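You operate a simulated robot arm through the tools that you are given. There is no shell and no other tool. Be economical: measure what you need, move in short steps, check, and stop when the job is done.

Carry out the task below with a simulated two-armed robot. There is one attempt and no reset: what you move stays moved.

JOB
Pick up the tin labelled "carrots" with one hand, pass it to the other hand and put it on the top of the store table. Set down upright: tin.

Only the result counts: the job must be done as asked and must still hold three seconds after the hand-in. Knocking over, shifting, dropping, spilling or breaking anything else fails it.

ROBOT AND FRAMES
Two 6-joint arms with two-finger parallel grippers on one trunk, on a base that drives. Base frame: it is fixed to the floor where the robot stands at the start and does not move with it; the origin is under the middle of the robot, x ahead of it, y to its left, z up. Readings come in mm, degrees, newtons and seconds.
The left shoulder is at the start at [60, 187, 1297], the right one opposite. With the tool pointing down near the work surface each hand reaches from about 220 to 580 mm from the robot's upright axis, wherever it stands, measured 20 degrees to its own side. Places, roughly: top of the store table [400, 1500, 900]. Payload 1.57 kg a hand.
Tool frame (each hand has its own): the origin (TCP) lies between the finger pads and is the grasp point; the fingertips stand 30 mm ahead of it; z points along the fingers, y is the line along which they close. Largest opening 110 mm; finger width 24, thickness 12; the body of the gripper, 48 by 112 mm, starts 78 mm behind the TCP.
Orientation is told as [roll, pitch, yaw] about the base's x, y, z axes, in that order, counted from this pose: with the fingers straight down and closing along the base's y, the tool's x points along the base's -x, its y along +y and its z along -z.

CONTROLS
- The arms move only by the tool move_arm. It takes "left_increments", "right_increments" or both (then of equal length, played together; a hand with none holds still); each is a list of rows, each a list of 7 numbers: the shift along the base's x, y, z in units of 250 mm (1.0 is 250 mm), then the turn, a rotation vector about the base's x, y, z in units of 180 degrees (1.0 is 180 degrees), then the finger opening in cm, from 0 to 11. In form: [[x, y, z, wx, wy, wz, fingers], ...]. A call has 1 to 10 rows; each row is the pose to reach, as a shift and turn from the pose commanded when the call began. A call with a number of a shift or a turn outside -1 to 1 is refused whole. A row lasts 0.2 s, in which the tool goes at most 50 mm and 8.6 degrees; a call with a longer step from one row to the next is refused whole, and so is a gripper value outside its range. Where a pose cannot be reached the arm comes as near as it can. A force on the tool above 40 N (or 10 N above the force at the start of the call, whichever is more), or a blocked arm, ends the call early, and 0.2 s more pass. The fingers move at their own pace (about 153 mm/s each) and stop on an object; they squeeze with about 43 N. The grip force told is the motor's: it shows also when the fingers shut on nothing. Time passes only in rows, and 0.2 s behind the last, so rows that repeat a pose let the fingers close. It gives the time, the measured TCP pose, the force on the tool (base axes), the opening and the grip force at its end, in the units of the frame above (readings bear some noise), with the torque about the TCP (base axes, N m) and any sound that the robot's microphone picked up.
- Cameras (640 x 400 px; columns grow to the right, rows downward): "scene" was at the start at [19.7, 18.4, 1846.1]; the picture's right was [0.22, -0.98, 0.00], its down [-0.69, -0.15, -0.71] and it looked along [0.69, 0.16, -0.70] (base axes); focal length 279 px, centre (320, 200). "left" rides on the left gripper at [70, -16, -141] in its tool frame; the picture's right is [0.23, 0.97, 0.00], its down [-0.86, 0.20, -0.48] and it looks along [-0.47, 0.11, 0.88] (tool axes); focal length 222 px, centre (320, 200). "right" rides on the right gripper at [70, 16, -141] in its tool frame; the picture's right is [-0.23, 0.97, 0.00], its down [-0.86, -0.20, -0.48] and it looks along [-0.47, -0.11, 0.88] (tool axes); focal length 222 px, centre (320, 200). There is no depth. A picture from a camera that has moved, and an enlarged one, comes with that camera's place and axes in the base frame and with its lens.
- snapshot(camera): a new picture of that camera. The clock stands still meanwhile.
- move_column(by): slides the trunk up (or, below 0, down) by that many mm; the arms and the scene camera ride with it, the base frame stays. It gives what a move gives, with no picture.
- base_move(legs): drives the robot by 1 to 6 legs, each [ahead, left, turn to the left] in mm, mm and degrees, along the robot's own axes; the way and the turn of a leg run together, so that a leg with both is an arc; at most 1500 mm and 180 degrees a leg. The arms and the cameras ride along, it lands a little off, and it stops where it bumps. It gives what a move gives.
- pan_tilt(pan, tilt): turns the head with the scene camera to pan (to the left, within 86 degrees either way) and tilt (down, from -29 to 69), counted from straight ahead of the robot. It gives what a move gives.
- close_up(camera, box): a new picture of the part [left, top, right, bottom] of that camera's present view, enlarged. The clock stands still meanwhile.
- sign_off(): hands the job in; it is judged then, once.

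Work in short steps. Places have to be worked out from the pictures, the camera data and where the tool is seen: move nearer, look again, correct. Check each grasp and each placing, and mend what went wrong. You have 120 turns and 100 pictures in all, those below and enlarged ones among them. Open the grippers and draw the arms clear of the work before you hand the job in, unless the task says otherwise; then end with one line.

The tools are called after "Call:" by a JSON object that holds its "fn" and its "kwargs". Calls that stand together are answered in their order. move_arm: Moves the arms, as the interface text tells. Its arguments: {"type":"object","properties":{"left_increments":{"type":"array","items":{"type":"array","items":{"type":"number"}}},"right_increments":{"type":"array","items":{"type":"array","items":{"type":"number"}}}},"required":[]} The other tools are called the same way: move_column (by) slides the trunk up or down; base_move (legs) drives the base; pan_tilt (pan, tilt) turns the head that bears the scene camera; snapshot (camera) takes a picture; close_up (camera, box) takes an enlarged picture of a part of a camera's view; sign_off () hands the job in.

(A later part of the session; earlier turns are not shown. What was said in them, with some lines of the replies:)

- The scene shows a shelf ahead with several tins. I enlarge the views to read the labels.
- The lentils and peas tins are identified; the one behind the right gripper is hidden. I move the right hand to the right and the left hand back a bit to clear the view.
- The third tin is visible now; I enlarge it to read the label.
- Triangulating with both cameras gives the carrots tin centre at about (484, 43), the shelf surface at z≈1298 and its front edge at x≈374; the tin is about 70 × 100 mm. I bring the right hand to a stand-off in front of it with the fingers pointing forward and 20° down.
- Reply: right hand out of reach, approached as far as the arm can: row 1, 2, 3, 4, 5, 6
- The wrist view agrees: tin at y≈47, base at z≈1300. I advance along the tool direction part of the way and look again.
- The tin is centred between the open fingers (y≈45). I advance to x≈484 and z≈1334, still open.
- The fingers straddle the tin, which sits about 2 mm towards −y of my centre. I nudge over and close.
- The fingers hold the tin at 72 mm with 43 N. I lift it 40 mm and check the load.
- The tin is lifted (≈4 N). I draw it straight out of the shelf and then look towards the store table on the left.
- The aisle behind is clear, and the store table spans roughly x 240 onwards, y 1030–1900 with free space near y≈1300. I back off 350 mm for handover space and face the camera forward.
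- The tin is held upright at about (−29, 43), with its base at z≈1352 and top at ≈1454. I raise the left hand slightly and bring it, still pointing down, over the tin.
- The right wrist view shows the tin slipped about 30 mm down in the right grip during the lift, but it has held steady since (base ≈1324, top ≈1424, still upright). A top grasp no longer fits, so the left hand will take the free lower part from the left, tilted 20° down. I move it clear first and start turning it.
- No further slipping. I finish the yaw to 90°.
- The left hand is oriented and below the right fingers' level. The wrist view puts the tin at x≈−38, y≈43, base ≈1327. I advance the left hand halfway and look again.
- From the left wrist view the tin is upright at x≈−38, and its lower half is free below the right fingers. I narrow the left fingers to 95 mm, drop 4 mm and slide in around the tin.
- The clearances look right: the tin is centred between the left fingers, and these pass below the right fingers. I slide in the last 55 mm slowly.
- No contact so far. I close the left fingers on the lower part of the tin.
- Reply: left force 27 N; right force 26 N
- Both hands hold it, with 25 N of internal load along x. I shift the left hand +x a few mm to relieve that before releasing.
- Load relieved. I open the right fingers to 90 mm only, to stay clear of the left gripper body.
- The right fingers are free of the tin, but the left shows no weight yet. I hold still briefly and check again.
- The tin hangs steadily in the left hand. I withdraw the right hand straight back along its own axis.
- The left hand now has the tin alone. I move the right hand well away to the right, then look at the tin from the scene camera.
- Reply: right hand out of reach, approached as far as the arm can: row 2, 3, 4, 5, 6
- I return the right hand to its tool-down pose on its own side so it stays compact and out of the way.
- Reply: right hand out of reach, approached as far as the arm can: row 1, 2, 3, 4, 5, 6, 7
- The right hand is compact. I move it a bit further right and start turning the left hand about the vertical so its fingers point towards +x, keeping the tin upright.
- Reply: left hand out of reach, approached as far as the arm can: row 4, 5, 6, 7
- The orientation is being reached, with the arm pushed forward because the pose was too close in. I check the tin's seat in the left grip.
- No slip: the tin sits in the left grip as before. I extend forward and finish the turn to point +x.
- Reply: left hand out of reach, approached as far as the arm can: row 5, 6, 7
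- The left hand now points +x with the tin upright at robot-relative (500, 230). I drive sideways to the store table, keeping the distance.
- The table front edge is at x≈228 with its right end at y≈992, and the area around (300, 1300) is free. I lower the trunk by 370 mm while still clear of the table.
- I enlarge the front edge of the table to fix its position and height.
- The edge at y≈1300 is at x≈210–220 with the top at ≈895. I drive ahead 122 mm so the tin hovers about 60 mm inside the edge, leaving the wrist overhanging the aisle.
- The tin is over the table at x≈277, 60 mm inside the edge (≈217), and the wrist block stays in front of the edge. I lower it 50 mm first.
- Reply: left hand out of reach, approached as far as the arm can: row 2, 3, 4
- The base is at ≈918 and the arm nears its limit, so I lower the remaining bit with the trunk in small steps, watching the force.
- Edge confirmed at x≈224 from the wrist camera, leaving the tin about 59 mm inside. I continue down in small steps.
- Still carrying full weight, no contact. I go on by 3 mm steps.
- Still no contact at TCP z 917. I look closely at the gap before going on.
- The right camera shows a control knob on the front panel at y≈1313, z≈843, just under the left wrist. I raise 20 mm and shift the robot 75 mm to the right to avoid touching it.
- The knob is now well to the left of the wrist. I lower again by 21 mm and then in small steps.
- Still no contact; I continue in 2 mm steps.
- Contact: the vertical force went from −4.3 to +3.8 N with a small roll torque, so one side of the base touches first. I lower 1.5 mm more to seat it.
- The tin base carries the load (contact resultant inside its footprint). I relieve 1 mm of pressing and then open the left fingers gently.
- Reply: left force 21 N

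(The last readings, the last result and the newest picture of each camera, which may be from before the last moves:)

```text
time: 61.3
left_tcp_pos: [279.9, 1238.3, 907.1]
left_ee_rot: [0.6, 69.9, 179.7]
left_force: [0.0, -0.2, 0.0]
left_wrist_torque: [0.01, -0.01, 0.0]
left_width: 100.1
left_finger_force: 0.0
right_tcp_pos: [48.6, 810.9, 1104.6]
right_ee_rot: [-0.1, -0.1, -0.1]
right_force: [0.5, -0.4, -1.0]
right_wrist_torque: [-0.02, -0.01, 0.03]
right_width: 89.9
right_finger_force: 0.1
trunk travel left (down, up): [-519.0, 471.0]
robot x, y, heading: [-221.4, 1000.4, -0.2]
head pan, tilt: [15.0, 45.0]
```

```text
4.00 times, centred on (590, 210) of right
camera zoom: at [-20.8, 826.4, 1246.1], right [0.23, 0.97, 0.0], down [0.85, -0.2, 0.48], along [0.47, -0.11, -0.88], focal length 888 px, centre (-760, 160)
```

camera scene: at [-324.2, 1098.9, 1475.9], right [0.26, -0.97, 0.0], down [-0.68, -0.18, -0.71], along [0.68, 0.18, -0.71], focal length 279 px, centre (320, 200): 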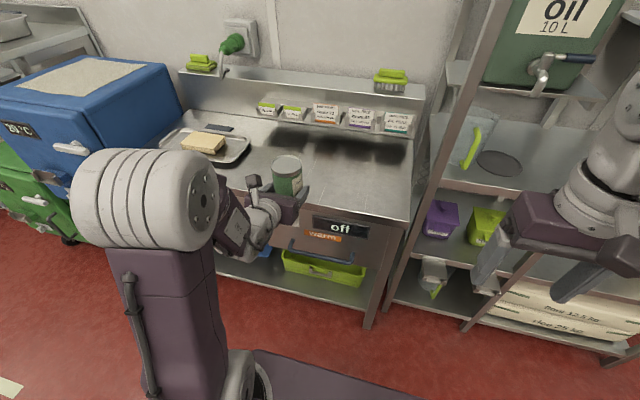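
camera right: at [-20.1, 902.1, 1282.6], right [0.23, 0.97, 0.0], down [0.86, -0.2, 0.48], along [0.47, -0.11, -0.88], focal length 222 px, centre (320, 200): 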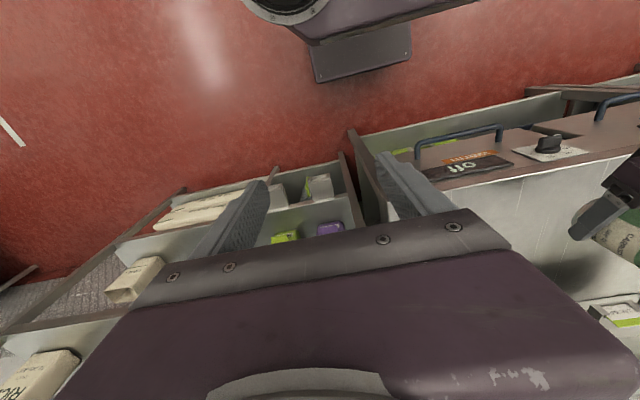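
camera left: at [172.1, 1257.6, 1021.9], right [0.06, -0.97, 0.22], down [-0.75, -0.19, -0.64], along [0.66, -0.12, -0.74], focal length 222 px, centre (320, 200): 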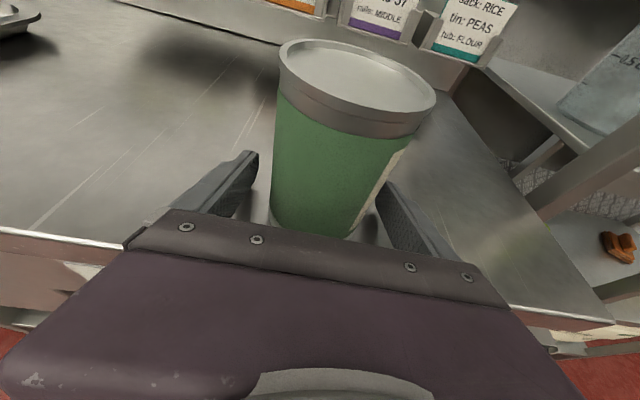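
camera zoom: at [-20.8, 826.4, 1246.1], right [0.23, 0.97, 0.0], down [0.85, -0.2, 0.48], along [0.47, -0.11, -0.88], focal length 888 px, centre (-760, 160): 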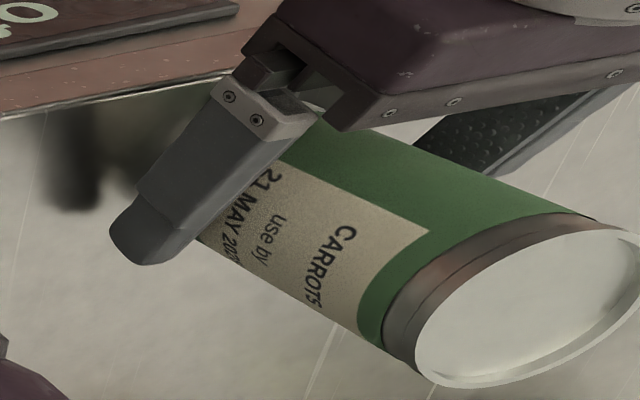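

The tin stands free between the open fingers. I raise 8 mm and back the robot straight off.

Call:
{"fn": "move_column", "kwargs": {"by": 8}}

Call:
{"fn": "base_move", "kwargs": {"legs": [[-250, 0, 0]]}}

Call:
{"fn": "snapshot", "kwargs": {"camera": "scene"}}

Call:
{"fn": "snapshot", "kwargs": {"camera": "left"}}

```text
time: 61.8
left_tcp_pos: [280.4, 1239.4, 914.9]
left_ee_rot: [0.6, 69.9, 179.6]
left_force: [0.1, -0.4, 0.2]
left_wrist_torque: [-0.02, -0.01, -0.01]
left_width: 99.9
left_finger_force: 0.0
right_tcp_pos: [48.1, 810.0, 1113.0]
right_ee_rot: [-0.1, 0.0, -0.1]
right_force: [-0.2, -0.4, -0.6]
right_wrist_torque: [-0.02, 0.01, -0.03]
right_width: 90.1
right_finger_force: 0.1
trunk travel left (down, up): [-527.0, 463.0]
robot x, y, heading: [-219.2, 1003.0, 0.1]
head pan, tilt: [15.0, 45.0]
```

```text
time: 63.7
left_tcp_pos: [25.8, 1239.9, 915.2]
left_ee_rot: [0.6, 69.9, 179.9]
left_force: [-0.5, 0.9, 0.7]
left_wrist_torque: [0.03, 0.02, -0.01]
left_width: 100.1
left_finger_force: 0.0
right_tcp_pos: [-205.2, 810.1, 1112.7]
right_ee_rot: [-0.1, 0.0, 0.1]
right_force: [-2.0, 0.1, -0.3]
right_wrist_torque: [0.0, -0.01, 0.01]
right_width: 89.9
right_finger_force: 0.1
trunk travel left (down, up): [-527.0, 463.0]
robot x, y, heading: [-474.6, 999.3, 0.1]
head pan, tilt: [15.0, 45.0]
```

```text
32 pictures are left
camera scene: at [-457.1, 1023.3, 1447.4], right [0.26, -0.97, 0.0], down [-0.68, -0.18, -0.71], along [0.68, 0.18, -0.71], focal length 279 px, centre (320, 200)
```

scene: 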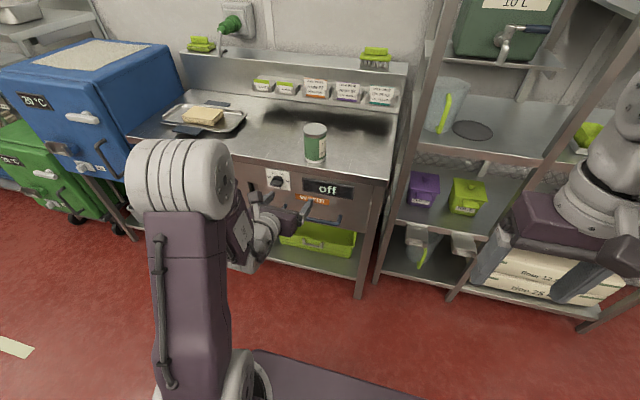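

```text
31 pictures are left
camera left: at [-82.2, 1258.9, 1030.0], right [0.07, -0.97, 0.22], down [-0.75, -0.19, -0.64], along [0.66, -0.12, -0.74], focal length 222 px, centre (320, 200)
```

left: 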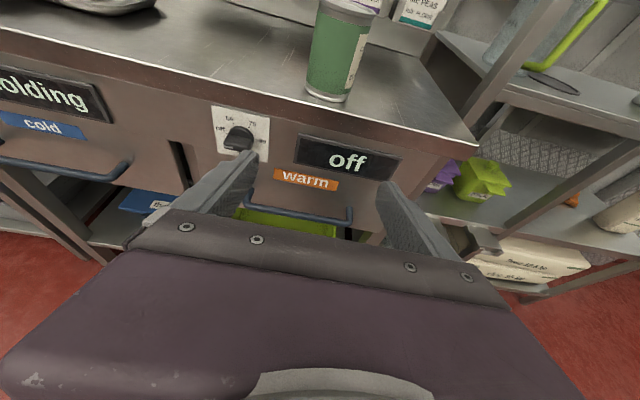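

The tin stands on the table, and both arms are clear. One last close look to confirm it's upright.

Call:
{"fn": "close_up", "kwargs": {"camera": "scene", "box": [260, 100, 380, 200]}}

```text
4.00 times, centred on (320, 150) of scene
camera zoom: at [-457.1, 1023.3, 1447.4], right [0.26, -0.97, 0.0], down [-0.68, -0.18, -0.71], along [0.68, 0.18, -0.71], focal length 1117 px, centre (320, 400)
```

zoom: 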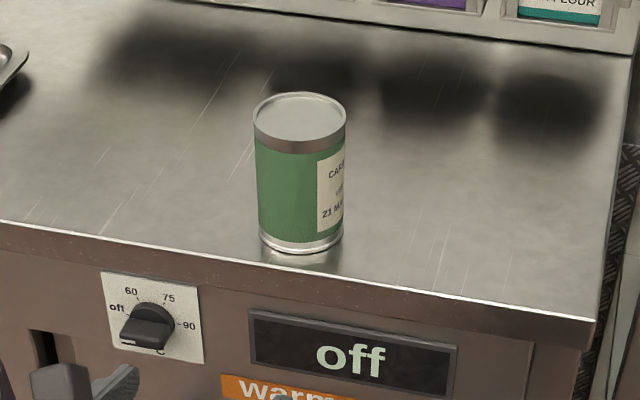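

The tin is upright and stable on the table top, and nothing else has been moved. I hand the job in.

Call:
{"fn": "sign_off", "kwargs": {}}

```text
The job is handed in.
```

I picked up the carrots tin with the right hand, passed it to the left in mid-air, and set it upright on the store table, about 60 mm in from the front edge. Both hands are empty and drawn clear.
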